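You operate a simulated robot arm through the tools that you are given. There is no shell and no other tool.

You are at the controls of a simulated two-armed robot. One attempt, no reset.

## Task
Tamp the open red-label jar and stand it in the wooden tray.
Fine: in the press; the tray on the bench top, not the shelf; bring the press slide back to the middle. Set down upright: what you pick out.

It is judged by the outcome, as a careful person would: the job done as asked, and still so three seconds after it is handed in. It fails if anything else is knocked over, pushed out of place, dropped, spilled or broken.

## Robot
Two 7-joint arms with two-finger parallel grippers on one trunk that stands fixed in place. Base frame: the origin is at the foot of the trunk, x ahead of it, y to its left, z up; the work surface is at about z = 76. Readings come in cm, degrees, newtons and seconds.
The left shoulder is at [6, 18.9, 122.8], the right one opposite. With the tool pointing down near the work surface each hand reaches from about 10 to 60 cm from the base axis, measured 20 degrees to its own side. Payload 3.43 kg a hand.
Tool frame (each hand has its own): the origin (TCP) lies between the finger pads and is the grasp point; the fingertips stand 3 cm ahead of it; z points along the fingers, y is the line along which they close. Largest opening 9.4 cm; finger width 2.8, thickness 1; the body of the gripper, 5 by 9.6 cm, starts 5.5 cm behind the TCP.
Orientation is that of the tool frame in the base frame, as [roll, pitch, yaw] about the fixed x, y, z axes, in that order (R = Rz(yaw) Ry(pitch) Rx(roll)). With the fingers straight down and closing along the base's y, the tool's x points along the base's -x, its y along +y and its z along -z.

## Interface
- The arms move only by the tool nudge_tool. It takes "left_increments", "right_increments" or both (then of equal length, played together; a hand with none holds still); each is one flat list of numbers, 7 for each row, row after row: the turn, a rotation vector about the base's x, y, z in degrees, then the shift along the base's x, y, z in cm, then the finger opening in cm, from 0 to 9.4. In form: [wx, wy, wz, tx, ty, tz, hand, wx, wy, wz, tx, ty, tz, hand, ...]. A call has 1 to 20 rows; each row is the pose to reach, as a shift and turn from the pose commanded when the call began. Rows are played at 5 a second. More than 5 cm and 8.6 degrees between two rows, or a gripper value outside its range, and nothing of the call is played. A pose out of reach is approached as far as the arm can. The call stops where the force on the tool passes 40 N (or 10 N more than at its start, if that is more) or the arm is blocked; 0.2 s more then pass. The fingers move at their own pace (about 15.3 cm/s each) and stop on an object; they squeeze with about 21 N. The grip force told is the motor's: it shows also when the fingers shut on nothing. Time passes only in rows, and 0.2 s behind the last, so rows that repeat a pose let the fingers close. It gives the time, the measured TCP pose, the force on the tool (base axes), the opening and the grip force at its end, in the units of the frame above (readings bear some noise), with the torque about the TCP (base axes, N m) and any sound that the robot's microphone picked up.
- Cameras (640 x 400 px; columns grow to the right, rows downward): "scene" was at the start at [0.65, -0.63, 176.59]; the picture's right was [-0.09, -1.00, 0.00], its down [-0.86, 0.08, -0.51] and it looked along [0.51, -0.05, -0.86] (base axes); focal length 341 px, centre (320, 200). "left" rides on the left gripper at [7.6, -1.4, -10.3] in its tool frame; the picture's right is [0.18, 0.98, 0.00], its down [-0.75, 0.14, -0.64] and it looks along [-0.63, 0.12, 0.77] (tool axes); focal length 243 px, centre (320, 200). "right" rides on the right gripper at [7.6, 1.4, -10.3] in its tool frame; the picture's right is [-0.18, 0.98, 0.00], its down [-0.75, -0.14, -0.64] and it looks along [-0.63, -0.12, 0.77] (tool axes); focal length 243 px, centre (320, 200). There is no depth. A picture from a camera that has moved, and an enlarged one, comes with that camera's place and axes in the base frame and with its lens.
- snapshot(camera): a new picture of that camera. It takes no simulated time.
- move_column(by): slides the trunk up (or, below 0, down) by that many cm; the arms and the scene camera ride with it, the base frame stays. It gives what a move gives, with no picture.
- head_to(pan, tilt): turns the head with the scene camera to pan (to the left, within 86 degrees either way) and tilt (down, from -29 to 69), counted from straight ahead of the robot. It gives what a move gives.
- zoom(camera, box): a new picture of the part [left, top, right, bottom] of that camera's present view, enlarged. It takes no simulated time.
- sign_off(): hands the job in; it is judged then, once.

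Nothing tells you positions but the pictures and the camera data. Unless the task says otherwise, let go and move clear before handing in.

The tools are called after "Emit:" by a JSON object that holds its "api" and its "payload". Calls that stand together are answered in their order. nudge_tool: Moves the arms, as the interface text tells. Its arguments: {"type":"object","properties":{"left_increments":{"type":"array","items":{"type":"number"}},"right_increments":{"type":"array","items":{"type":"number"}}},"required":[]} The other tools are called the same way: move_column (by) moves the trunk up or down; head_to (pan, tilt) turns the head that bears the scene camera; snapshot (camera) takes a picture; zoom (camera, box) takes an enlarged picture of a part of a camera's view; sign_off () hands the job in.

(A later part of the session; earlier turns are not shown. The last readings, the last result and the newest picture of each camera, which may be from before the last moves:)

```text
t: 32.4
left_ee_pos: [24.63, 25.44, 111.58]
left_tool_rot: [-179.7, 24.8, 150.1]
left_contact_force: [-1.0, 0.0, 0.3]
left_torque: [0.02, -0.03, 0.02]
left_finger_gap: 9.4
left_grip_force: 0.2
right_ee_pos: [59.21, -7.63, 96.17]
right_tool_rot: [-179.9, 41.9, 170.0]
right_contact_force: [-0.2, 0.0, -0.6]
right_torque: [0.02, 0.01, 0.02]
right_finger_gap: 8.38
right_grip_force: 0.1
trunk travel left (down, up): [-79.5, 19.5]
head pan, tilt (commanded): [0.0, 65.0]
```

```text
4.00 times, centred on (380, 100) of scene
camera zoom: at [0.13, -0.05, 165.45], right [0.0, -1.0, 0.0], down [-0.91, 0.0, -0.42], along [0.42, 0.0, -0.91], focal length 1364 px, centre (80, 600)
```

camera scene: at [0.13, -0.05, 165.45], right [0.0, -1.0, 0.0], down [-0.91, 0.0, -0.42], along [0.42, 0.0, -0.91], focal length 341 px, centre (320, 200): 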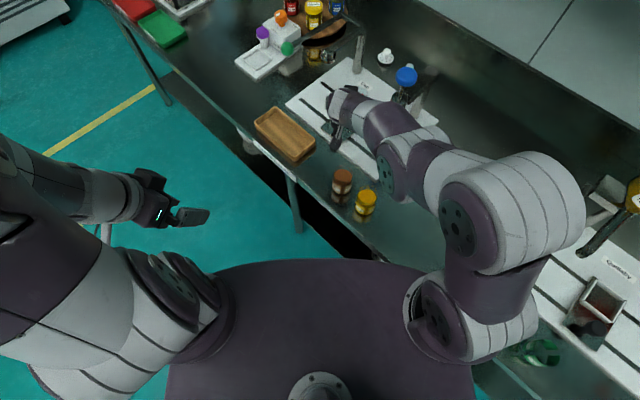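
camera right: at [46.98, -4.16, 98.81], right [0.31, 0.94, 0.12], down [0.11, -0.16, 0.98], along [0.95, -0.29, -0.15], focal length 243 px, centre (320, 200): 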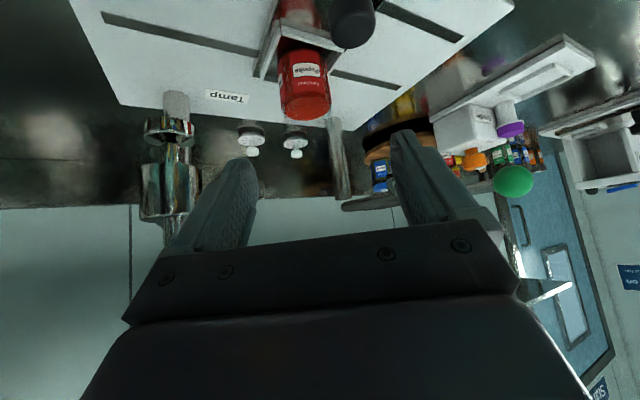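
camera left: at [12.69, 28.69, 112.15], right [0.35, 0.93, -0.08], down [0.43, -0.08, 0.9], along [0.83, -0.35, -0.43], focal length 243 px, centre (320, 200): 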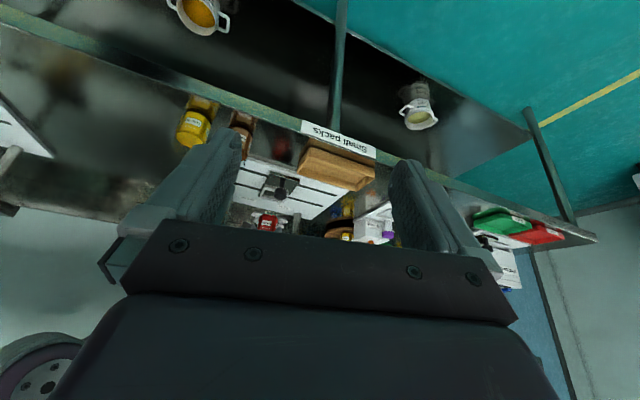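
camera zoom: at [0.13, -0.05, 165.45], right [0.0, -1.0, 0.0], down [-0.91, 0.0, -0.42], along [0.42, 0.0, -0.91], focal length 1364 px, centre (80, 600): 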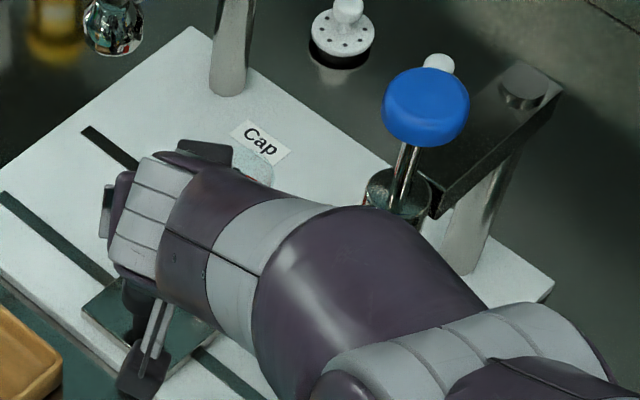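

I want to see the glass rim precisely, so I'll zoom in tighter on the jar top and on the tamper foot.

Emit:
{"api": "zoom", "payload": {"camera": "right", "box": [270, 85, 342, 145]}}

Emit:
{"api": "zoom", "payload": {"camera": "right", "box": [120, 80, 216, 160]}}

Emit:
{"api": "zoom", "payload": {"camera": "left", "box": [255, 165, 305, 205]}}

```text
6.67 times, centred on (306, 115) of right
camera zoom: at [46.98, -4.16, 98.81], right [0.31, 0.94, 0.12], down [0.11, -0.16, 0.98], along [0.95, -0.29, -0.15], focal length 1618 px, centre (413, 767)
```

zoom: 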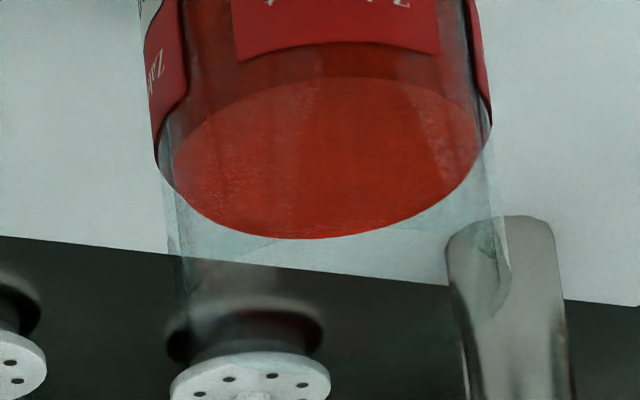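

```text
5.00 times, centred on (168, 120) of right
camera zoom: at [46.98, -4.16, 98.81], right [0.31, 0.94, 0.12], down [0.11, -0.16, 0.98], along [0.95, -0.29, -0.15], focal length 1213 px, centre (1080, 600)
```

zoom: 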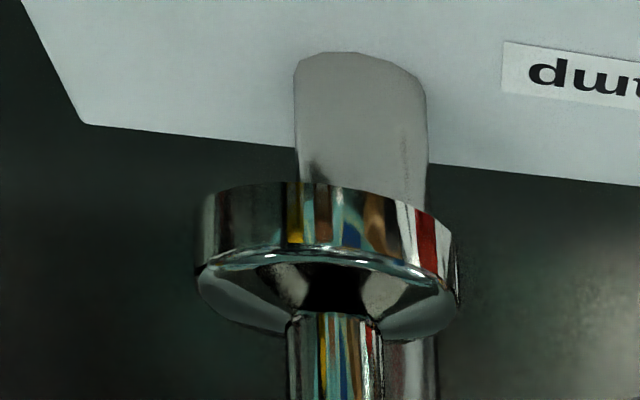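

```text
10.00 times, centred on (280, 185) of left
camera zoom: at [14.29, 29.94, 117.78], right [0.35, 0.93, -0.08], down [0.43, -0.08, 0.9], along [0.83, -0.35, -0.43], focal length 2426 px, centre (720, 350)
```

zoom: 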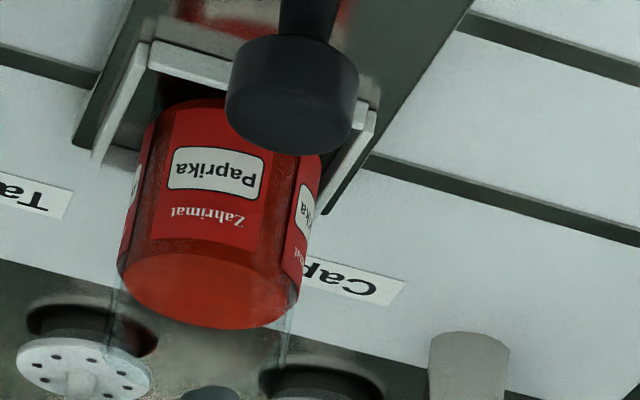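

The rim is about 1 cm below the tamper foot, so the jar will pass under it. Next I'll take hold of the black slide knob at about (64.5, -5.0, 83) with the right hand, first moving to a spot just above and behind it.

Emit:
{"api": "nudge_tool", "payload": {"right_increments": [0, 0, -3.5, 0.3, 1.5, -1, 6.5, 0, 0, -7, 0.6, 3, -3, 6.5, 0, 0, -10, 0.9, 4.2, -5, 6.5, 0, 0, -10, 0.9, 4.2, -6.5, 6.5, 0, 0, -10, 0.9, 4.2, -6.5, 6.5]}}

Emit:
{"api": "snapshot", "payload": {"camera": "right"}}

Emit:
{"api": "zoom", "payload": {"camera": "left", "box": [220, 130, 340, 230]}}

```text
t: 33.6
left_ee_pos: [24.56, 25.53, 111.71]
left_tool_rot: [-179.6, 25.0, 150.0]
left_contact_force: [-0.3, 0.3, -0.8]
left_torque: [-0.01, 0.01, -0.01]
left_finger_gap: 9.38
left_grip_force: 0.2
right_ee_pos: [60.11, -3.51, 89.8]
right_tool_rot: [179.9, 42.1, 160.0]
right_contact_force: [0.4, 0.7, 0.0]
right_torque: [-0.01, 0.0, -0.01]
right_finger_gap: 6.51
right_grip_force: 0.0
trunk travel left (down, up): [-79.5, 19.5]
head pan, tilt (commanded): [0.0, 65.0]
```

```text
taken
camera right: at [48.73, 2.05, 92.39], right [0.46, 0.88, 0.12], down [0.07, -0.18, 0.98], along [0.88, -0.45, -0.15], focal length 243 px, centre (320, 200)
```

right: 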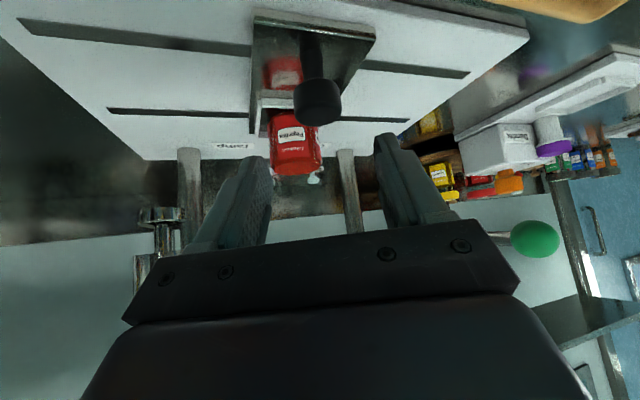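

```text
4.00 times, centred on (280, 180) of left
camera zoom: at [14.19, 29.97, 117.79], right [0.35, 0.93, -0.08], down [0.43, -0.08, 0.9], along [0.83, -0.35, -0.43], focal length 970 px, centre (480, 280)
```

zoom: 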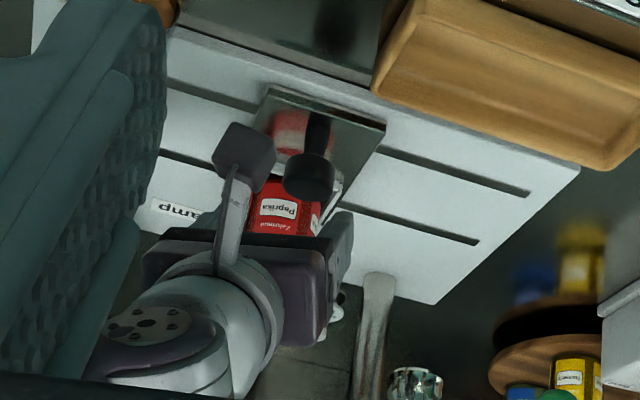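

The knob is well centred between the fingers; I'll advance onto it and close.

Emit:
{"api": "nudge_tool", "payload": {"right_increments": [0, 0, 0, 1.1, -0.37, -1.75, 5.6, 0, 0, 0, 2.2, -0.75, -3.5, 5.6, 0, 0, 0, 3.3, -1.1, -5.2, 5.6, 0, 0, 0, 4.4, -1.5, -6.9, 5.6, 0, 0, 0, 4.4, -1.5, -6.9, 5.6]}}

Emit:
{"api": "snapshot", "payload": {"camera": "right"}}

Emit:
{"api": "zoom", "payload": {"camera": "left", "box": [220, 130, 340, 230]}}

```text
t: 34.8
left_ee_pos: [24.52, 25.48, 111.71]
left_tool_rot: [-179.6, 24.9, 150.1]
left_contact_force: [-0.9, -0.6, 0.1]
left_torque: [-0.01, -0.03, 0.01]
left_finger_gap: 9.38
left_grip_force: 0.0
right_ee_pos: [64.52, -4.89, 83.03]
right_tool_rot: [179.9, 42.0, 160.0]
right_contact_force: [-0.3, 0.1, -0.3]
right_torque: [0.0, 0.02, 0.02]
right_finger_gap: 5.58
right_grip_force: 0.0
trunk travel left (down, up): [-79.5, 19.5]
head pan, tilt (commanded): [0.0, 65.0]
```

```text
taken
camera right: at [53.15, 0.6, 85.58], right [0.46, 0.88, 0.12], down [0.07, -0.18, 0.98], along [0.88, -0.45, -0.15], focal length 243 px, centre (320, 200)
```

right: 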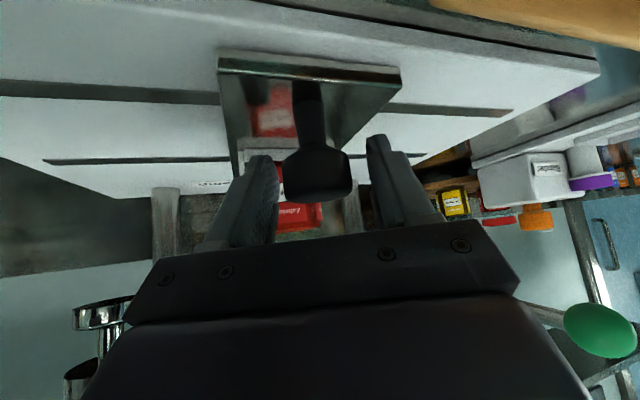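

```text
4.00 times, centred on (280, 180) of left
camera zoom: at [14.15, 29.98, 117.79], right [0.35, 0.93, -0.08], down [0.43, -0.08, 0.9], along [0.83, -0.35, -0.43], focal length 970 px, centre (480, 280)
```

zoom: 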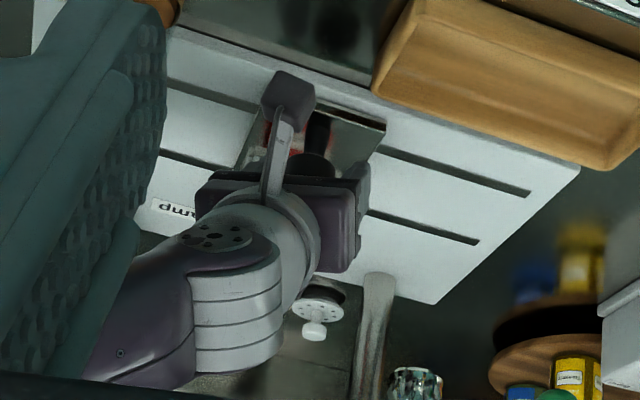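

The fingers straddle the knob; I'll close on it gently.

Emit:
{"api": "nudge_tool", "payload": {"right_increments": [0, 0, 0, 0, 0, -0.2, 4.6, 0, 0, 0, 0, 0, -0.2, 4, 0, 0, 0, 0, 0, -0.2, 3.5, 0, 0, 0, 0, 0, -0.2, 2.5, 0, 0, 0, 0, 0, -0.2, 2.5]}}

Emit:
{"api": "snapshot", "payload": {"camera": "right"}}

```text
t: 36.0
left_ee_pos: [24.62, 25.53, 111.68]
left_tool_rot: [-179.6, 24.7, 150.1]
left_contact_force: [0.0, 0.5, 0.4]
left_torque: [-0.04, 0.0, 0.02]
left_finger_gap: 9.43
left_grip_force: 0.1
right_ee_pos: [64.47, -5.01, 82.75]
right_tool_rot: [-180.0, 42.1, 159.9]
right_contact_force: [-0.7, -0.4, -2.0]
right_torque: [-0.02, -0.08, 0.04]
right_finger_gap: 3.85
right_grip_force: 44.8
trunk travel left (down, up): [-79.5, 19.5]
head pan, tilt (commanded): [0.0, 65.0]
```

```text
taken
camera right: at [53.2, 0.59, 85.34], right [0.46, 0.88, 0.12], down [0.08, -0.18, 0.98], along [0.88, -0.45, -0.15], focal length 243 px, centre (320, 200)
```

right: 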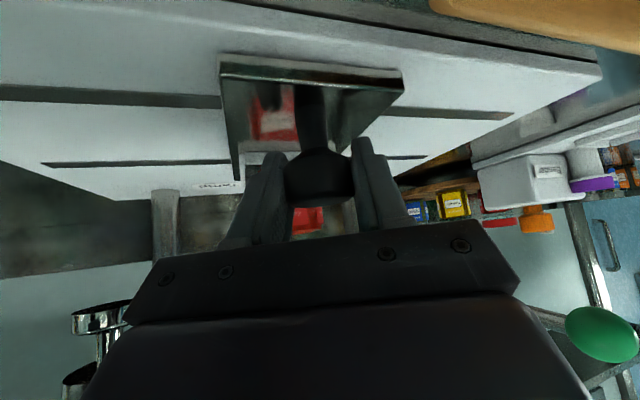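

I have the knob. I'll slide slowly along the slots towards the tamper, about 6.5 cm first.

Emit:
{"api": "nudge_tool", "payload": {"right_increments": [0, 0, 0, -0.1, -0.1, 0, 2.5, 0, 0, 0, -0.3, -0.3, 0, 2.5, 0, 0, 0, -0.6, -0.6, 0, 2.5, 0, 0, 0, -1.0, -1.0, 0, 2.5, 0, 0, 0, -1.4, -1.4, 0, 2.5, 0, 0, 0, -1.8, -1.8, 0, 2.5, 0, 0, 0, -2.2, -2.2, 0, 2.5, 0, 0, 0, -2.6, -2.6, 0, 2.5, 0, 0, 0, -3.0, -3.0, 0, 2.5, 0, 0, 0, -3.4, -3.4, 0, 2.5, 0, 0, 0, -3.8, -3.8, 0, 2.5, 0, 0, 0, -4.2, -4.2, 0, 2.5, 0, 0, 0, -4.45, -4.45, 0, 2.5, 0, 0, 0, -4.6, -4.6, 0, 2.5]}}

Emit:
{"api": "snapshot", "payload": {"camera": "right"}}

Emit:
{"api": "snapshot", "payload": {"camera": "scene"}}

Emit:
{"api": "zoom", "payload": {"camera": "left", "box": [220, 130, 340, 230]}}

```text
t: 39.0
left_ee_pos: [24.48, 25.57, 111.69]
left_tool_rot: [-179.5, 24.9, 150.1]
left_contact_force: [-0.2, -0.1, -0.7]
left_torque: [-0.04, 0.03, 0.01]
left_finger_gap: 9.39
left_grip_force: 0.0
right_ee_pos: [59.88, -9.44, 82.85]
right_tool_rot: [-179.9, 42.1, 160.1]
right_contact_force: [-5.4, 7.2, 2.9]
right_torque: [0.05, 0.35, -0.1]
right_finger_gap: 3.76
right_grip_force: 44.5
trunk travel left (down, up): [-79.5, 19.5]
head pan, tilt (commanded): [0.0, 65.0]
```

```text
taken
camera right: at [48.53, -3.97, 85.34], right [0.46, 0.88, 0.12], down [0.07, -0.18, 0.98], along [0.88, -0.45, -0.15], focal length 243 px, centre (320, 200)
```

right: 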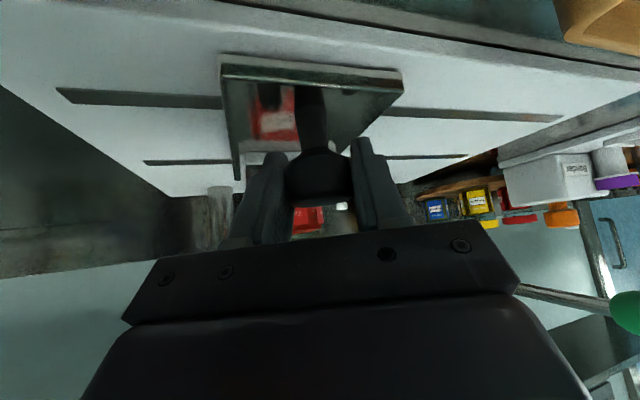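

```text
taken
camera scene: at [-0.15, 0.13, 165.45], right [0.0, -1.0, 0.0], down [-0.91, 0.0, -0.42], along [0.42, 0.0, -0.91], focal length 341 px, centre (320, 200)
```

scene: 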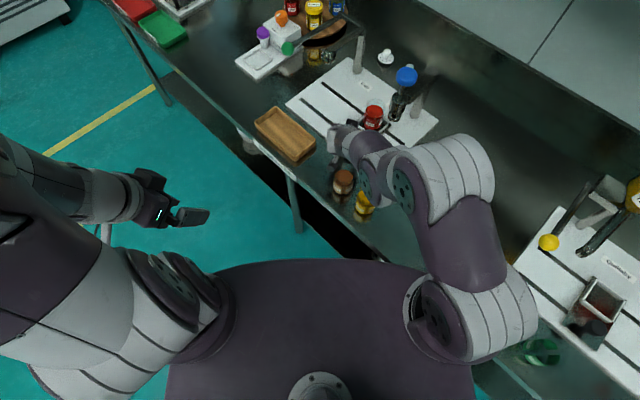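

```text
4.00 times, centred on (280, 180) of left
camera zoom: at [14.09, 30.07, 117.78], right [0.35, 0.93, -0.08], down [0.43, -0.08, 0.9], along [0.83, -0.35, -0.43], focal length 970 px, centre (480, 280)
```

zoom: 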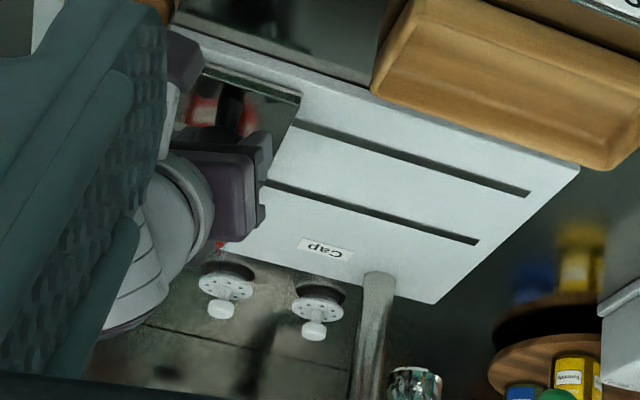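

The slide and jar move well, but the hand's camera block is now close to the brown jar at (46, -6.7). I must check that before going on.

Emit:
{"api": "zoom", "payload": {"camera": "scene", "box": [300, 80, 440, 230]}}

Emit:
{"api": "zoom", "payload": {"camera": "scene", "box": [320, 160, 392, 220]}}

Emit:
{"api": "snapshot", "payload": {"camera": "left"}}

```text
2.67 times, centred on (370, 155) of scene
camera zoom: at [-0.15, 0.13, 165.45], right [0.0, -1.0, 0.0], down [-0.91, 0.0, -0.42], along [0.42, 0.0, -0.91], focal length 909 px, centre (187, 320)
```

zoom: 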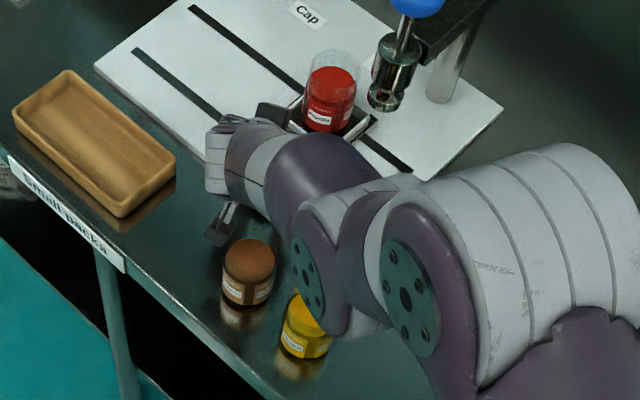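

```text
6.67 times, centred on (356, 190) of scene
camera zoom: at [-0.15, 0.13, 165.45], right [0.0, -1.0, 0.0], down [-0.91, 0.0, -0.42], along [0.42, 0.0, -0.91], focal length 2273 px, centre (80, 267)
```

zoom: 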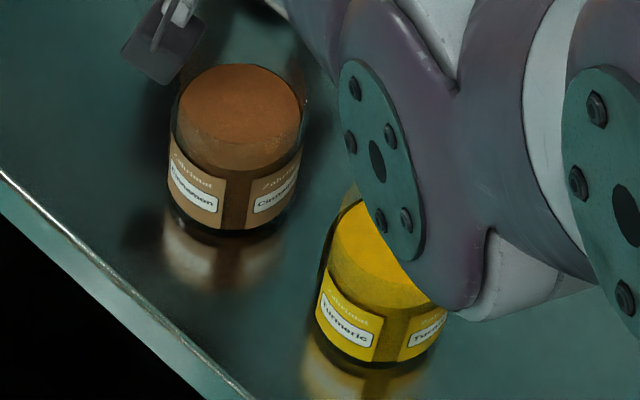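

```text
taken
camera left: at [14.09, 30.07, 117.78], right [0.35, 0.93, -0.08], down [0.43, -0.08, 0.9], along [0.83, -0.35, -0.43], focal length 243 px, centre (320, 200)
```

left: 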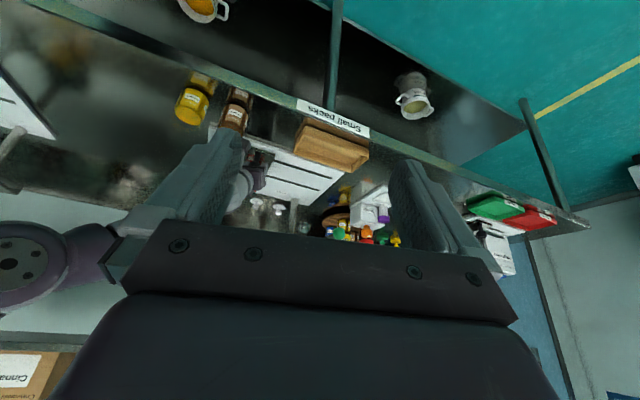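

The camera block has not touched the brown jar but would if I kept going with this tilt. I'll open the fingers, stand the hand more upright in place (tilt 42° to 20°) to lift the block clear, and re-grip the knob.

Emit:
{"api": "nudge_tool", "payload": {"right_increments": [0, 0, 0, 0, 0, 0, 4.5, 0, 0, 0, 0, 0, 0.1, 5.6, 1.9, 5.2, 0, 0, 0, 0.2, 5.6, 3.8, 10.3, 0, 0, 0, 0.3, 5.6, 5.6, 15.5, 0, 0, 0, 0.4, 5.6, 7.5, 20.7, 0, 0, 0, 0.5, 5.6, 7.5, 20.7, 0, 0, 0, 0.5, 5.6]}}

Emit:
{"api": "snapshot", "payload": {"camera": "right"}}

Emit:
{"api": "zoom", "payload": {"camera": "scene", "box": [300, 80, 440, 230]}}

```text
t: 40.6
left_ee_pos: [24.55, 25.5, 111.63]
left_tool_rot: [-179.6, 24.9, 150.1]
left_contact_force: [-0.7, 0.0, -0.5]
left_torque: [0.0, 0.0, 0.0]
left_finger_gap: 9.4
left_grip_force: 0.0
right_ee_pos: [59.93, -9.62, 83.11]
right_tool_rot: [180.0, 19.9, 160.1]
right_contact_force: [-0.4, -0.3, 0.2]
right_torque: [0.0, -0.02, 0.01]
right_finger_gap: 5.59
right_grip_force: 0.1
trunk travel left (down, up): [-79.5, 19.5]
head pan, tilt (commanded): [0.0, 65.0]
```

```text
taken
camera right: at [50.33, -4.65, 90.31], right [0.5, 0.86, 0.06], down [0.41, -0.3, 0.86], along [0.76, -0.4, -0.51], focal length 243 px, centre (320, 200)
```

right: 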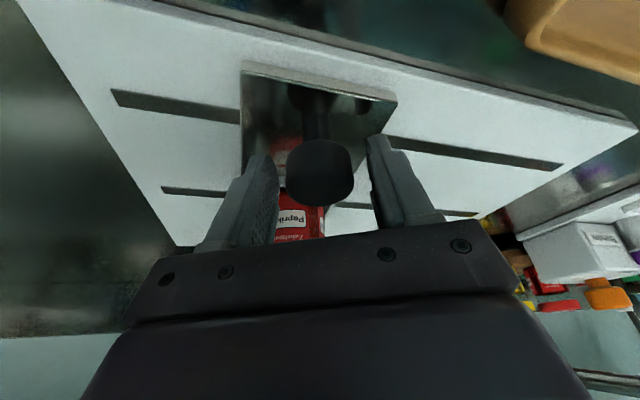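

```text
2.67 times, centred on (370, 155) of scene
camera zoom: at [-0.04, 0.02, 165.45], right [0.0, -1.0, 0.0], down [-0.91, 0.0, -0.42], along [0.42, 0.0, -0.91], focal length 909 px, centre (187, 320)
```

zoom: 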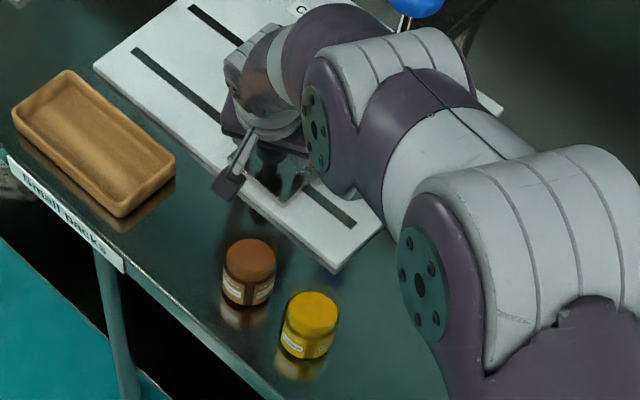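

The block is now well above the jars and the knob is still centred. I'll re-grip and continue the slide towards the tamper.

Emit:
{"api": "nudge_tool", "payload": {"right_increments": [0, 0, 0, 0, 0, -0.3, 4.6, 0, 0, 0, 0, 0, -0.3, 4, 0, 0, 0, 0, 0, -0.3, 3, 0, 0, 0, 0, 0, -0.3, 2.8, 0, 0, 0, 0, 0, -0.3, 2.8]}}

Emit:
{"api": "nudge_tool", "payload": {"right_increments": [0, 0, 0, -0.1, -0.1, 0, 2.8, 0, 0, 0, -0.3, -0.3, 0, 2.8, 0, 0, 0, -0.6, -0.6, 0, 2.8, 0, 0, 0, -1.0, -1.0, 0, 2.8, 0, 0, 0, -1.4, -1.4, 0, 2.8, 0, 0, 0, -1.8, -1.8, 0, 2.8, 0, 0, 0, -2.2, -2.2, 0, 2.8, 0, 0, 0, -2.6, -2.6, 0, 2.8, 0, 0, 0, -3.0, -3.0, 0, 2.8, 0, 0, 0, -3.3, -3.3, 0, 2.8, 0, 0, 0, -3.5, -3.5, 0, 2.8]}}

Emit:
{"api": "snapshot", "payload": {"camera": "right"}}

Emit:
{"api": "snapshot", "payload": {"camera": "scene"}}

```text
t: 41.8
left_ee_pos: [24.6, 25.52, 111.7]
left_tool_rot: [-179.6, 25.0, 150.2]
left_contact_force: [1.4, 0.5, 0.7]
left_torque: [0.0, -0.01, -0.02]
left_finger_gap: 9.39
left_grip_force: 0.0
right_ee_pos: [59.92, -9.52, 82.99]
right_tool_rot: [180.0, 20.0, 160.0]
right_contact_force: [1.2, 1.0, -0.2]
right_torque: [0.05, 0.01, 0.06]
right_finger_gap: 3.61
right_grip_force: 44.9
trunk travel left (down, up): [-79.5, 19.5]
head pan, tilt (commanded): [0.0, 65.0]
```

```text
t: 44.2
left_ee_pos: [24.45, 25.57, 111.67]
left_tool_rot: [-179.5, 24.9, 150.1]
left_contact_force: [-0.2, 0.1, 0.6]
left_torque: [0.02, -0.01, 0.01]
left_finger_gap: 9.39
left_grip_force: 0.1
right_ee_pos: [56.32, -13.17, 83.03]
right_tool_rot: [-179.7, 19.9, 160.0]
right_contact_force: [-9.9, 9.2, -7.4]
right_torque: [0.28, -0.05, -0.14]
right_finger_gap: 3.55
right_grip_force: 45.2
trunk travel left (down, up): [-79.5, 19.5]
head pan, tilt (commanded): [0.0, 65.0]
```

```text
taken
camera right: at [46.74, -8.19, 90.08], right [0.5, 0.86, 0.06], down [0.41, -0.3, 0.86], along [0.76, -0.4, -0.51], focal length 243 px, centre (320, 200)
```

right: 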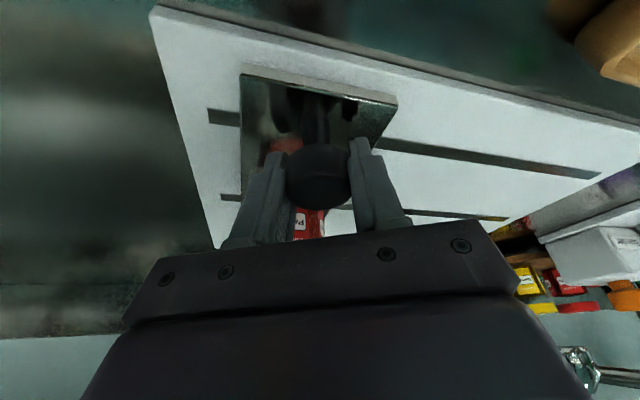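

```text
taken
camera scene: at [-0.1, 0.15, 165.44], right [0.0, -1.0, 0.0], down [-0.91, 0.0, -0.42], along [0.42, 0.0, -0.91], focal length 341 px, centre (320, 200)
```

scene: 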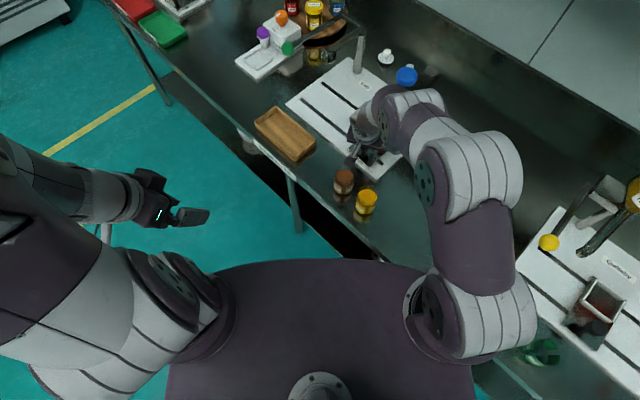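

The slide is about 11.5 cm along, with about 1.5 cm left. I'll go on in small steps, relieving a little side load, until I feel the end stop or reach the tamper axis.

Emit:
{"api": "nudge_tool", "payload": {"right_increments": [0, 0, 0, -0.25, 0, 0, 2.8, 0, 0, 0, -0.5, -0.25, 0, 2.8, 0, 0, 0, -0.75, -0.5, 0, 2.8, 0, 0, 0, -1.0, -0.75, 0, 2.8, 0, 0, 0, -1.0, -0.75, 0, 2.8]}}

Emit:
{"api": "snapshot", "payload": {"camera": "right"}}

Emit:
{"api": "zoom", "payload": {"camera": "scene", "box": [320, 50, 440, 200]}}

```text
t: 45.4
left_ee_pos: [24.59, 25.4, 111.84]
left_tool_rot: [-179.5, 24.7, 150.1]
left_contact_force: [-0.3, 0.0, -0.6]
left_torque: [-0.01, 0.01, 0.0]
left_finger_gap: 9.39
left_grip_force: 0.0
right_ee_pos: [55.53, -13.9, 82.95]
right_tool_rot: [179.9, 20.1, 160.0]
right_contact_force: [1.0, -4.7, 0.2]
right_torque: [-0.33, -0.04, 0.05]
right_finger_gap: 3.55
right_grip_force: 45.2
trunk travel left (down, up): [-79.5, 19.5]
head pan, tilt (commanded): [0.0, 65.0]
```

```text
taken
camera right: at [45.9, -8.99, 90.06], right [0.5, 0.86, 0.06], down [0.41, -0.3, 0.86], along [0.76, -0.4, -0.5], focal length 243 px, centre (320, 200)
```

right: 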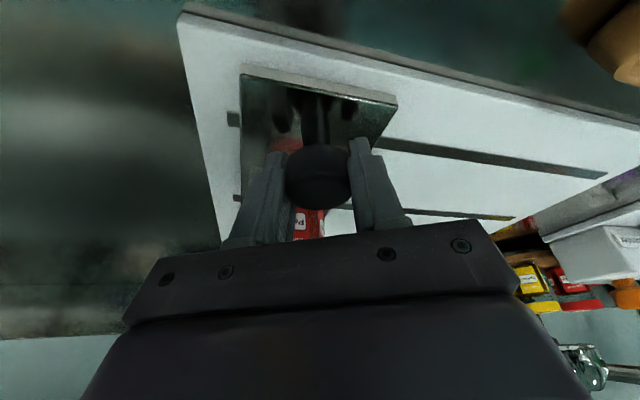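

```text
2.67 times, centred on (380, 125) of scene
camera zoom: at [0.01, -0.07, 165.46], right [0.0, -1.0, 0.0], down [-0.91, 0.0, -0.42], along [0.42, 0.0, -0.91], focal length 909 px, centre (160, 400)
```

zoom: 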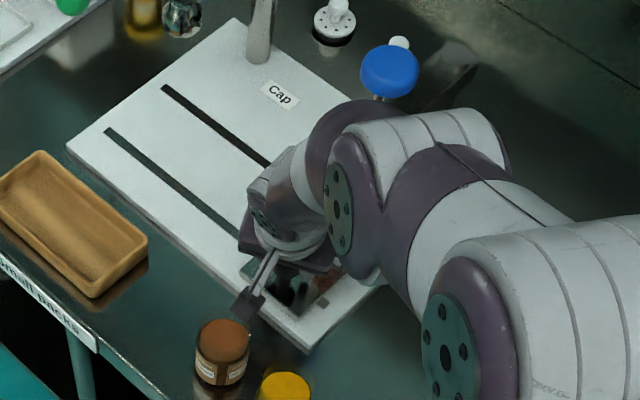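

About half a centimetre remains to the tamper axis; I'll creep on and feel for the stop.

Emit:
{"api": "nudge_tool", "payload": {"right_increments": [0, 0, 0, -0.15, -0.2, 0, 2.8, 0, 0, 0, -0.3, -0.4, 0, 2.8, 0, 0, 0, -0.3, -0.4, 0, 2.8]}}

Emit:
{"api": "nudge_tool", "payload": {"right_increments": [0, 0, 0, -0.15, -0.15, 0, 2.8, 0, 0, 0, -0.15, -0.15, 0, 2.8]}}

Emit:
{"api": "nudge_tool", "payload": {"right_increments": [0, 0, 0, -0.15, -0.15, 0, 2.8, 0, 0, 0, -0.15, -0.15, 0, 2.8]}}

Emit:
{"api": "snapshot", "payload": {"camera": "right"}}

```text
t: 46.2
left_ee_pos: [24.6, 25.42, 111.64]
left_tool_rot: [-179.5, 24.9, 150.1]
left_contact_force: [0.8, -0.7, 0.2]
left_torque: [0.02, -0.04, 0.07]
left_finger_gap: 9.4
left_grip_force: 0.1
right_ee_pos: [55.19, -14.16, 83.03]
right_tool_rot: [-180.0, 20.0, 160.0]
right_contact_force: [1.9, 2.9, -0.4]
right_torque: [0.29, -0.3, -0.11]
right_finger_gap: 3.52
right_grip_force: 44.6
trunk travel left (down, up): [-79.5, 19.5]
head pan, tilt (commanded): [0.0, 65.0]
```

```text
t: 46.8
left_ee_pos: [24.68, 25.56, 111.65]
left_tool_rot: [-179.4, 24.8, 150.2]
left_contact_force: [-0.2, 0.4, -0.7]
left_torque: [0.0, 0.03, -0.01]
left_finger_gap: 9.4
left_grip_force: 0.0
right_ee_pos: [55.3, -14.14, 82.9]
right_tool_rot: [-180.0, 20.1, 160.0]
right_contact_force: [10.9, 9.4, -1.2]
right_torque: [0.34, -0.19, -0.03]
right_finger_gap: 3.58
right_grip_force: 45.1
trunk travel left (down, up): [-79.5, 19.5]
head pan, tilt (commanded): [0.0, 65.0]
```

```text
t: 47.4
left_ee_pos: [24.8, 25.73, 111.56]
left_tool_rot: [-179.5, 24.9, 150.2]
left_contact_force: [0.1, -0.6, 0.5]
left_torque: [-0.02, -0.01, 0.02]
left_finger_gap: 9.41
left_grip_force: 0.1
right_ee_pos: [55.16, -14.15, 83.09]
right_tool_rot: [179.9, 20.1, 160.1]
right_contact_force: [19.1, 18.1, 0.3]
right_torque: [0.32, -0.59, -0.18]
right_finger_gap: 3.55
right_grip_force: 44.3
trunk travel left (down, up): [-79.5, 19.5]
head pan, tilt (commanded): [0.0, 65.0]
```

```text
taken
camera right: at [45.59, -9.27, 90.06], right [0.5, 0.87, 0.06], down [0.41, -0.3, 0.86], along [0.77, -0.4, -0.5], focal length 243 px, centre (320, 200)
```

right: 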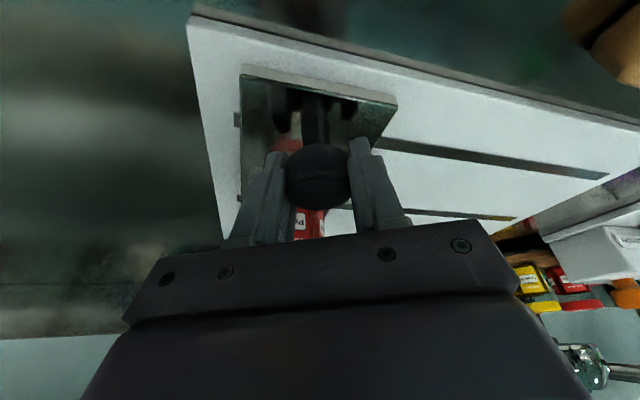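

The slide is against its stop after 13.0 cm, right under the tamper. I'll relax the push, open the fingers and back the hand off upward.

Emit:
{"api": "nudge_tool", "payload": {"right_increments": [0, 0, 0, 0.2, 0.2, 0, 2.8, 0, 0, 0, 0.35, 0.3, 0, 2.8, 0, 0, 0, 0.35, 0.3, 0, 4, 0, 0, 0, 0.35, 0.3, 0, 5, 0, 0, 0, 0.35, 0.3, 0, 6, 0, 0, 0, 0.35, 0.3, 0, 6.5]}}

Emit:
{"api": "nudge_tool", "payload": {"right_increments": [0, 0, 0, -0.5, 0.2, 1.4, 6.5, 0, 0, 0, -1, 0.4, 2.8, 6.5, 0, 0, 0, -2, 0.8, 5.6, 6.5, 0, 0, 0, -3.2, 1.2, 8.9, 6.5, 0, 0, 0, -5, 2.0, 12, 6.5, 0, 0, 0, -7, 2.5, 15, 6.5, 0, 0, 0, -7, 2.5, 15, 6.5]}}

Emit:
{"api": "snapshot", "payload": {"camera": "right"}}

Emit:
{"api": "snapshot", "payload": {"camera": "scene"}}

Emit:
{"api": "snapshot", "payload": {"camera": "left"}}

```text
t: 48.8
left_ee_pos: [24.57, 25.5, 111.71]
left_tool_rot: [-179.6, 24.9, 150.1]
left_contact_force: [-0.4, 0.5, 0.0]
left_torque: [0.01, 0.01, -0.05]
left_finger_gap: 9.39
left_grip_force: 0.0
right_ee_pos: [55.14, -14.18, 82.94]
right_tool_rot: [-179.9, 19.9, 160.0]
right_contact_force: [0.2, 0.3, 0.3]
right_torque: [0.01, 0.0, -0.01]
right_finger_gap: 6.5
right_grip_force: 0.0
trunk travel left (down, up): [-79.5, 19.5]
head pan, tilt (commanded): [0.0, 65.0]
```

```text
t: 50.4
left_ee_pos: [24.65, 25.53, 111.69]
left_tool_rot: [-179.6, 24.9, 150.1]
left_contact_force: [-0.6, -0.3, -0.3]
left_torque: [-0.02, 0.03, 0.0]
left_finger_gap: 9.42
left_grip_force: 0.1
right_ee_pos: [48.29, -11.74, 97.8]
right_tool_rot: [180.0, 19.9, 160.0]
right_contact_force: [-0.6, 0.2, 0.0]
right_torque: [0.0, 0.03, 0.01]
right_finger_gap: 6.49
right_grip_force: 0.0
trunk travel left (down, up): [-79.5, 19.5]
head pan, tilt (commanded): [0.0, 65.0]
```

```text
taken
camera right: at [38.76, -6.82, 104.84], right [0.5, 0.86, 0.06], down [0.41, -0.3, 0.86], along [0.76, -0.4, -0.51], focal length 243 px, centre (320, 200)
```

right: 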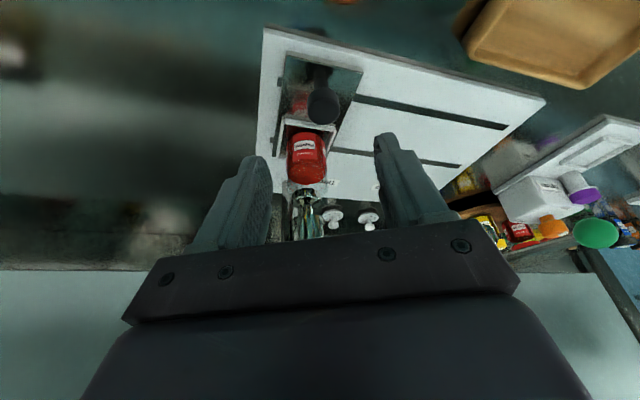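

```text
taken
camera scene: at [0.11, -0.02, 165.45], right [0.0, -1.0, 0.0], down [-0.91, 0.0, -0.42], along [0.42, 0.0, -0.91], focal length 341 px, centre (320, 200)
```

scene: 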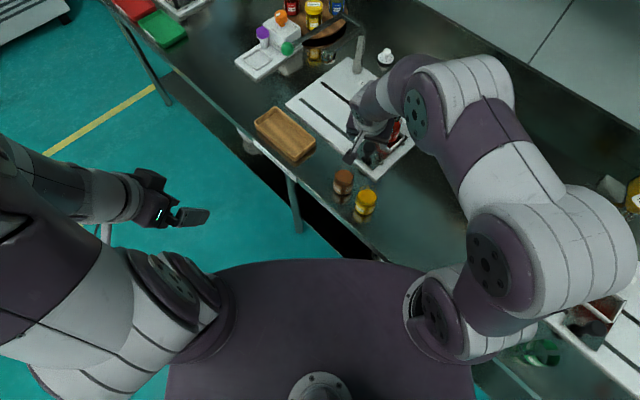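

```text
taken
camera left: at [14.28, 29.96, 117.78], right [0.35, 0.93, -0.08], down [0.43, -0.08, 0.9], along [0.83, -0.35, -0.43], focal length 243 px, centre (320, 200)
```

left: 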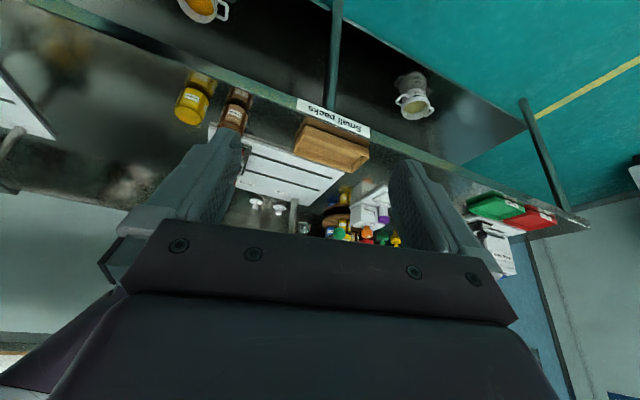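

The hand is clear. I'll zoom in to check how the jar sits under the tamper foot.

Emit:
{"api": "zoom", "payload": {"camera": "right", "box": [250, 60, 378, 240]}}

Emit:
{"api": "zoom", "payload": {"camera": "right", "box": [270, 120, 350, 240]}}

Emit:
{"api": "zoom", "payload": {"camera": "scene", "box": [330, 60, 440, 190]}}

```text
2.22 times, centred on (314, 150) of right
camera zoom: at [38.76, -6.82, 104.84], right [0.5, 0.86, 0.06], down [0.41, -0.3, 0.86], along [0.76, -0.4, -0.51], focal length 539 px, centre (333, 311)
```

zoom: 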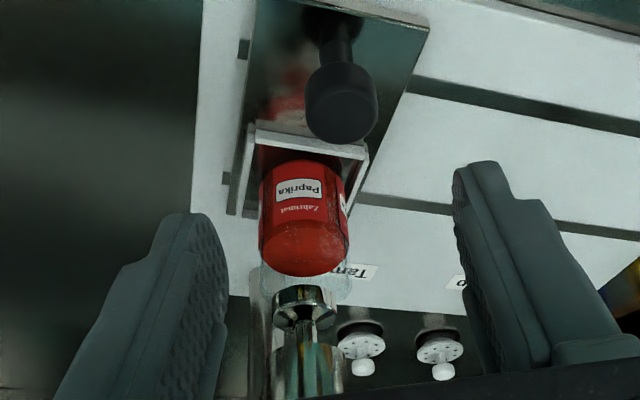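

```text
3.33 times, centred on (310, 180) of right
camera zoom: at [38.76, -6.82, 104.84], right [0.5, 0.86, 0.06], down [0.41, -0.3, 0.86], along [0.76, -0.4, -0.51], focal length 809 px, centre (353, 267)
```

zoom: 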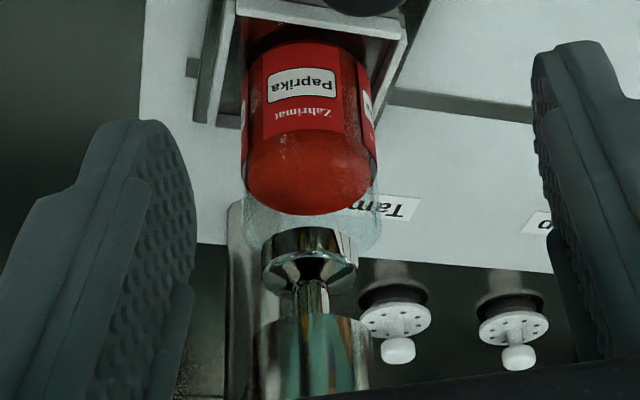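

```text
3.08 times, centred on (385, 125) of scene
camera zoom: at [0.11, -0.02, 165.45], right [0.0, -1.0, 0.0], down [-0.91, 0.0, -0.42], along [0.42, 0.0, -0.91], focal length 1049 px, centre (120, 431)
```

zoom: 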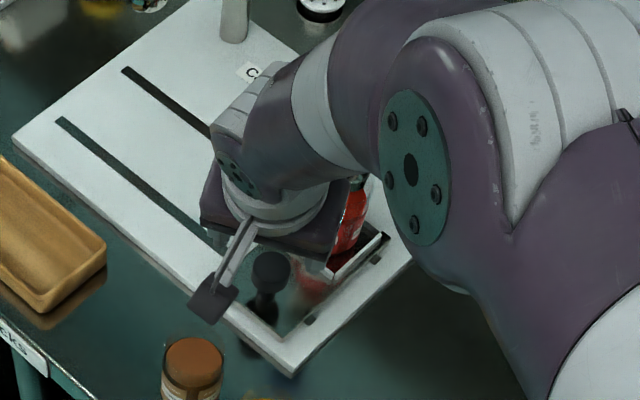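

The jar sits under the foot with the foot well inside the rim. Now I'll raise the trunk 10 cm for comfortable reach to the blue knob.

Emit:
{"api": "move_column", "payload": {"by": 10}}

Emit:
{"api": "nudge_tool", "payload": {"right_increments": [0, 0, 3.4, 0, -1, 1.5, 4, 0, 0, 6.8, 0, -2, 3, 2, 0, 0, 10.2, 0, -3, 4.5, 0, 0, 0, 13.6, 0.5, -4, 6, 0, 0, 0, 17, 2, -5, 7, 0, 0, 0, 20, 4, -6.5, 7, 0, 0, 0, 20, 6, -8, 7, 0, 0, 0, 20, 6, -8, 7, 0]}}

Emit:
{"api": "snapshot", "payload": {"camera": "right"}}

Emit:
{"api": "snapshot", "payload": {"camera": "scene"}}

```text
t: 51.7
left_ee_pos: [24.68, 25.52, 121.71]
left_tool_rot: [-179.7, 24.9, 150.1]
left_contact_force: [-0.4, -1.3, -0.4]
left_torque: [0.01, 0.02, -0.02]
left_finger_gap: 9.39
left_grip_force: 0.0
right_ee_pos: [48.26, -11.79, 107.81]
right_tool_rot: [179.9, 20.0, 159.9]
right_contact_force: [0.5, 0.7, 0.9]
right_torque: [-0.01, -0.06, -0.01]
right_finger_gap: 6.49
right_grip_force: 0.0
trunk travel left (down, up): [-89.5, 9.5]
head pan, tilt (commanded): [0.0, 65.0]
```

```text
t: 53.5
left_ee_pos: [24.52, 25.62, 121.77]
left_tool_rot: [-179.6, 25.0, 150.1]
left_contact_force: [-0.5, 0.3, -0.8]
left_torque: [0.01, 0.02, -0.03]
left_finger_gap: 9.42
left_grip_force: 0.1
right_ee_pos: [54.15, -19.71, 114.84]
right_tool_rot: [180.0, 20.0, -179.9]
right_contact_force: [0.6, 0.5, -0.3]
right_torque: [0.0, 0.03, 0.01]
right_finger_gap: 0.01
right_grip_force: 20.6
trunk travel left (down, up): [-89.5, 9.5]
head pan, tilt (commanded): [0.0, 65.0]
```

```text
taken
camera right: at [43.51, -18.42, 121.94], right [0.17, 0.98, 0.06], down [0.49, -0.14, 0.86], along [0.85, -0.12, -0.51], focal length 243 px, centre (320, 200)
```

right: 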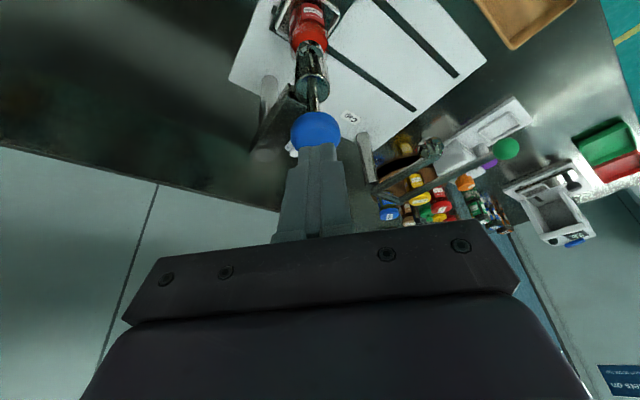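

```text
taken
camera scene: at [-0.06, 0.04, 175.45], right [0.0, -1.0, 0.0], down [-0.91, 0.0, -0.42], along [0.42, 0.0, -0.91], focal length 341 px, centre (320, 200)
```

scene: 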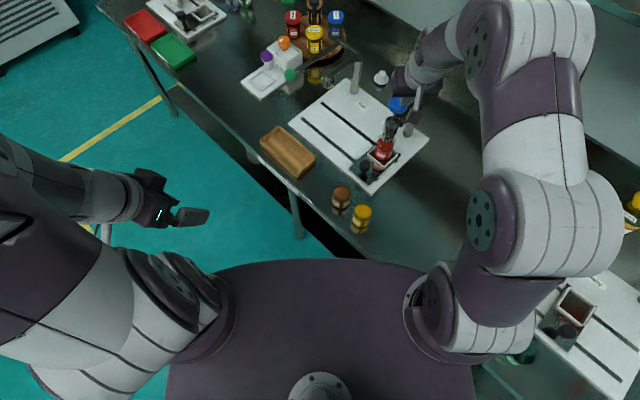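

The scene camera now sees the jar under the tamper and the hand behind the blue knob. I'll zoom in to check alignment and the knob's height.

Emit:
{"api": "zoom", "payload": {"camera": "scene", "box": [350, 60, 446, 210]}}

Emit:
{"api": "zoom", "payload": {"camera": "right", "box": [250, 0, 390, 160]}}

Emit:
{"api": "zoom", "payload": {"camera": "scene", "box": [355, 130, 419, 190]}}

```text
2.67 times, centred on (398, 135) of scene
camera zoom: at [-0.06, 0.04, 175.45], right [0.0, -1.0, 0.0], down [-0.91, 0.0, -0.42], along [0.42, 0.0, -0.91], focal length 909 px, centre (112, 373)
```

zoom: 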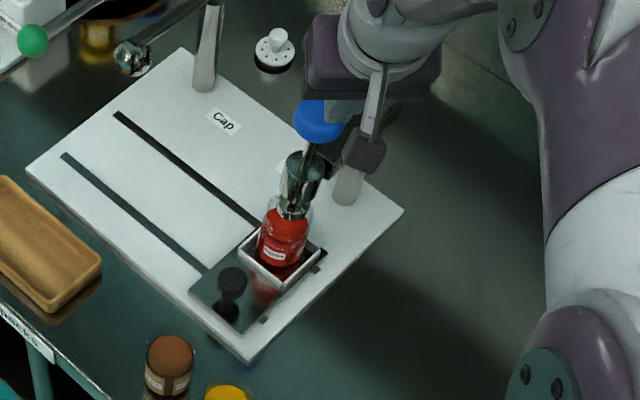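

```text
2.50 times, centred on (320, 80) of right
camera zoom: at [43.51, -18.42, 121.94], right [0.17, 0.98, 0.06], down [0.49, -0.14, 0.86], along [0.85, -0.12, -0.51], focal length 606 px, centre (320, 500)
```

zoom: 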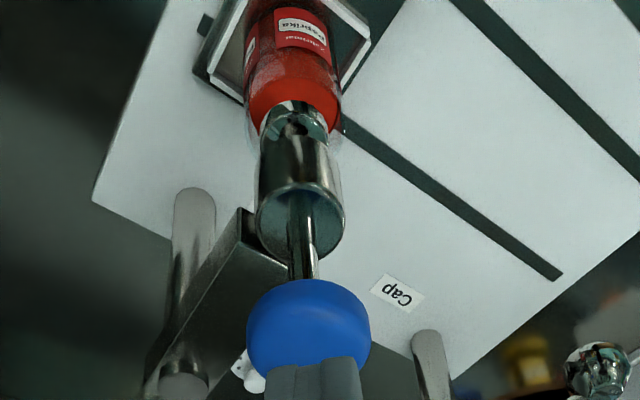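

```text
6.67 times, centred on (387, 160) of scene
camera zoom: at [-0.06, 0.04, 175.45], right [0.0, -1.0, 0.0], down [-0.91, 0.0, -0.42], along [0.42, 0.0, -0.91], focal length 2273 px, centre (-127, 467)
```

zoom: 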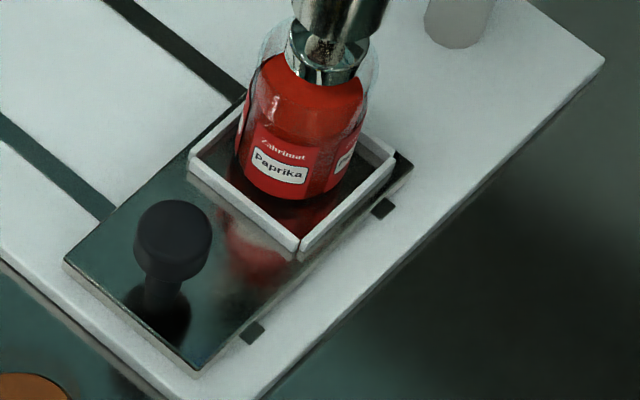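

The foot and jar line up within a few millimetres. I'll move the closed fingertips over the blue knob, centred on its axis.

Emit:
{"api": "nudge_tool", "payload": {"right_increments": [0, 0, 0, 2, -0.4, -0.5, 0, 0, 0, 0, 4, -0.8, -1, 0, 0, 0, 0, 6, -1.1, -1.5, 0, 0, 0, 0, 7.8, -1.3, -2.5, 0, 0, 0, 0, 7.8, -1.3, -4, 0, 0, 0, 0, 7.8, -1.3, -5, 0, 0, 0, 0, 7.8, -1.3, -5, 0]}}

Emit:
{"api": "snapshot", "payload": {"camera": "right"}}

Emit:
{"api": "zoom", "payload": {"camera": "scene", "box": [350, 60, 446, 210]}}

Emit:
{"api": "snapshot", "payload": {"camera": "left"}}

```text
t: 55.1
left_ee_pos: [24.63, 25.43, 121.67]
left_tool_rot: [-179.6, 24.8, 150.1]
left_contact_force: [0.0, -0.4, 0.3]
left_torque: [-0.05, -0.02, 0.01]
left_finger_gap: 9.36
left_grip_force: 0.1
right_ee_pos: [62.14, -21.11, 109.81]
right_tool_rot: [179.9, 20.0, -180.0]
right_contact_force: [0.0, 0.0, -0.3]
right_torque: [-0.01, -0.03, 0.05]
right_finger_gap: 0.02
right_grip_force: 21.3
trunk travel left (down, up): [-89.5, 9.5]
head pan, tilt (commanded): [0.0, 65.0]
```

```text
taken
camera right: at [51.41, -19.75, 116.9], right [0.17, 0.98, 0.06], down [0.49, -0.14, 0.86], along [0.85, -0.12, -0.51], focal length 243 px, centre (320, 200)
```

right: 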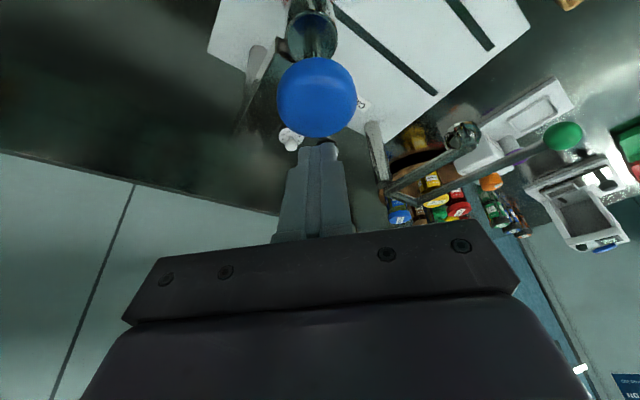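

```text
2.67 times, centred on (398, 135) of scene
camera zoom: at [0.05, -0.01, 175.45], right [0.0, -1.0, 0.0], down [-0.91, 0.0, -0.42], along [0.42, 0.0, -0.91], focal length 909 px, centre (112, 373)
```

zoom: 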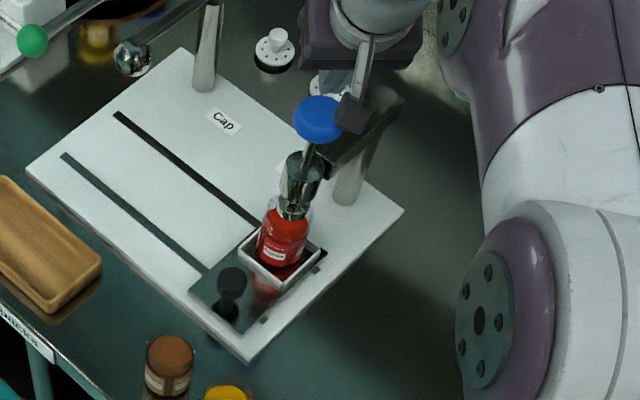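

```text
taken
camera left: at [14.23, 29.96, 127.79], right [0.35, 0.93, -0.08], down [0.43, -0.08, 0.9], along [0.83, -0.35, -0.43], focal length 243 px, centre (320, 200)
```

left: 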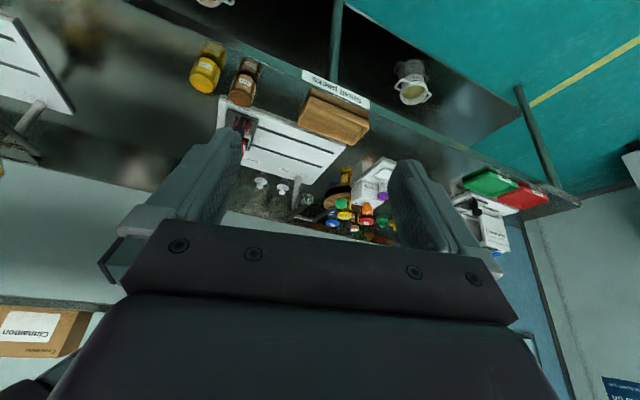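

The fingertips are about 2 cm above the knob and centred on it. I'll press down slowly, reading the force.

Emit:
{"api": "nudge_tool", "payload": {"right_increments": [0, 0, 0, -0.1, 0.1, -0.6, 0, 0, 0, 0, -0.2, 0.1, -1.2, 0, 0, 0, 0, -0.2, 0.1, -1.8, 0, 0, 0, 0, -0.2, 0.1, -2.2, 0, 0, 0, 0, -0.2, 0.1, -2.6, 0, 0, 0, 0, -0.2, 0.1, -3.0, 0]}}

Emit:
{"api": "snapshot", "payload": {"camera": "right"}}

Emit:
{"api": "zoom", "payload": {"camera": "scene", "box": [350, 60, 446, 210]}}

```text
t: 56.5
left_ee_pos: [24.56, 25.45, 121.54]
left_tool_rot: [-179.6, 24.9, 150.1]
left_contact_force: [0.5, 0.5, 0.1]
left_torque: [0.01, -0.03, 0.01]
left_finger_gap: 9.42
left_grip_force: 0.0
right_ee_pos: [61.76, -20.97, 106.67]
right_tool_rot: [-180.0, 20.0, 180.0]
right_contact_force: [-0.5, 0.1, 2.0]
right_torque: [0.04, 0.02, -0.04]
right_finger_gap: 0.0
right_grip_force: 20.7
trunk travel left (down, up): [-89.5, 9.5]
head pan, tilt (commanded): [0.0, 65.0]
```

```text
taken
camera right: at [51.18, -19.61, 113.87], right [0.17, 0.98, 0.06], down [0.49, -0.14, 0.86], along [0.85, -0.12, -0.51], focal length 243 px, centre (320, 200)
```

right: 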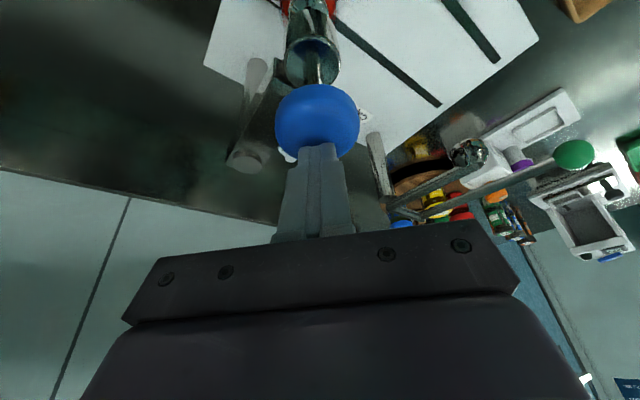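

```text
2.67 times, centred on (398, 135) of scene
camera zoom: at [-0.02, 0.01, 175.45], right [0.0, -1.0, 0.0], down [-0.91, 0.0, -0.42], along [0.42, 0.0, -0.91], focal length 909 px, centre (112, 373)
```

zoom: 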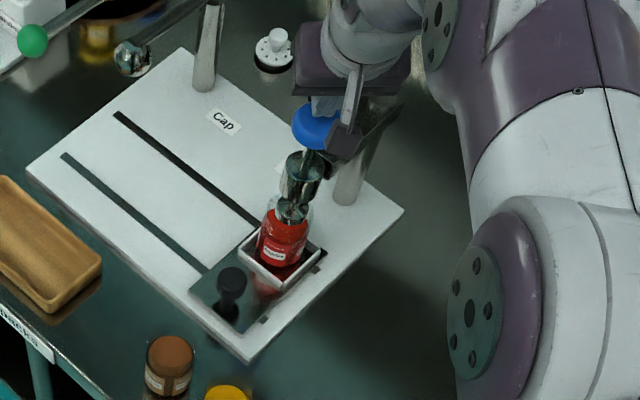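

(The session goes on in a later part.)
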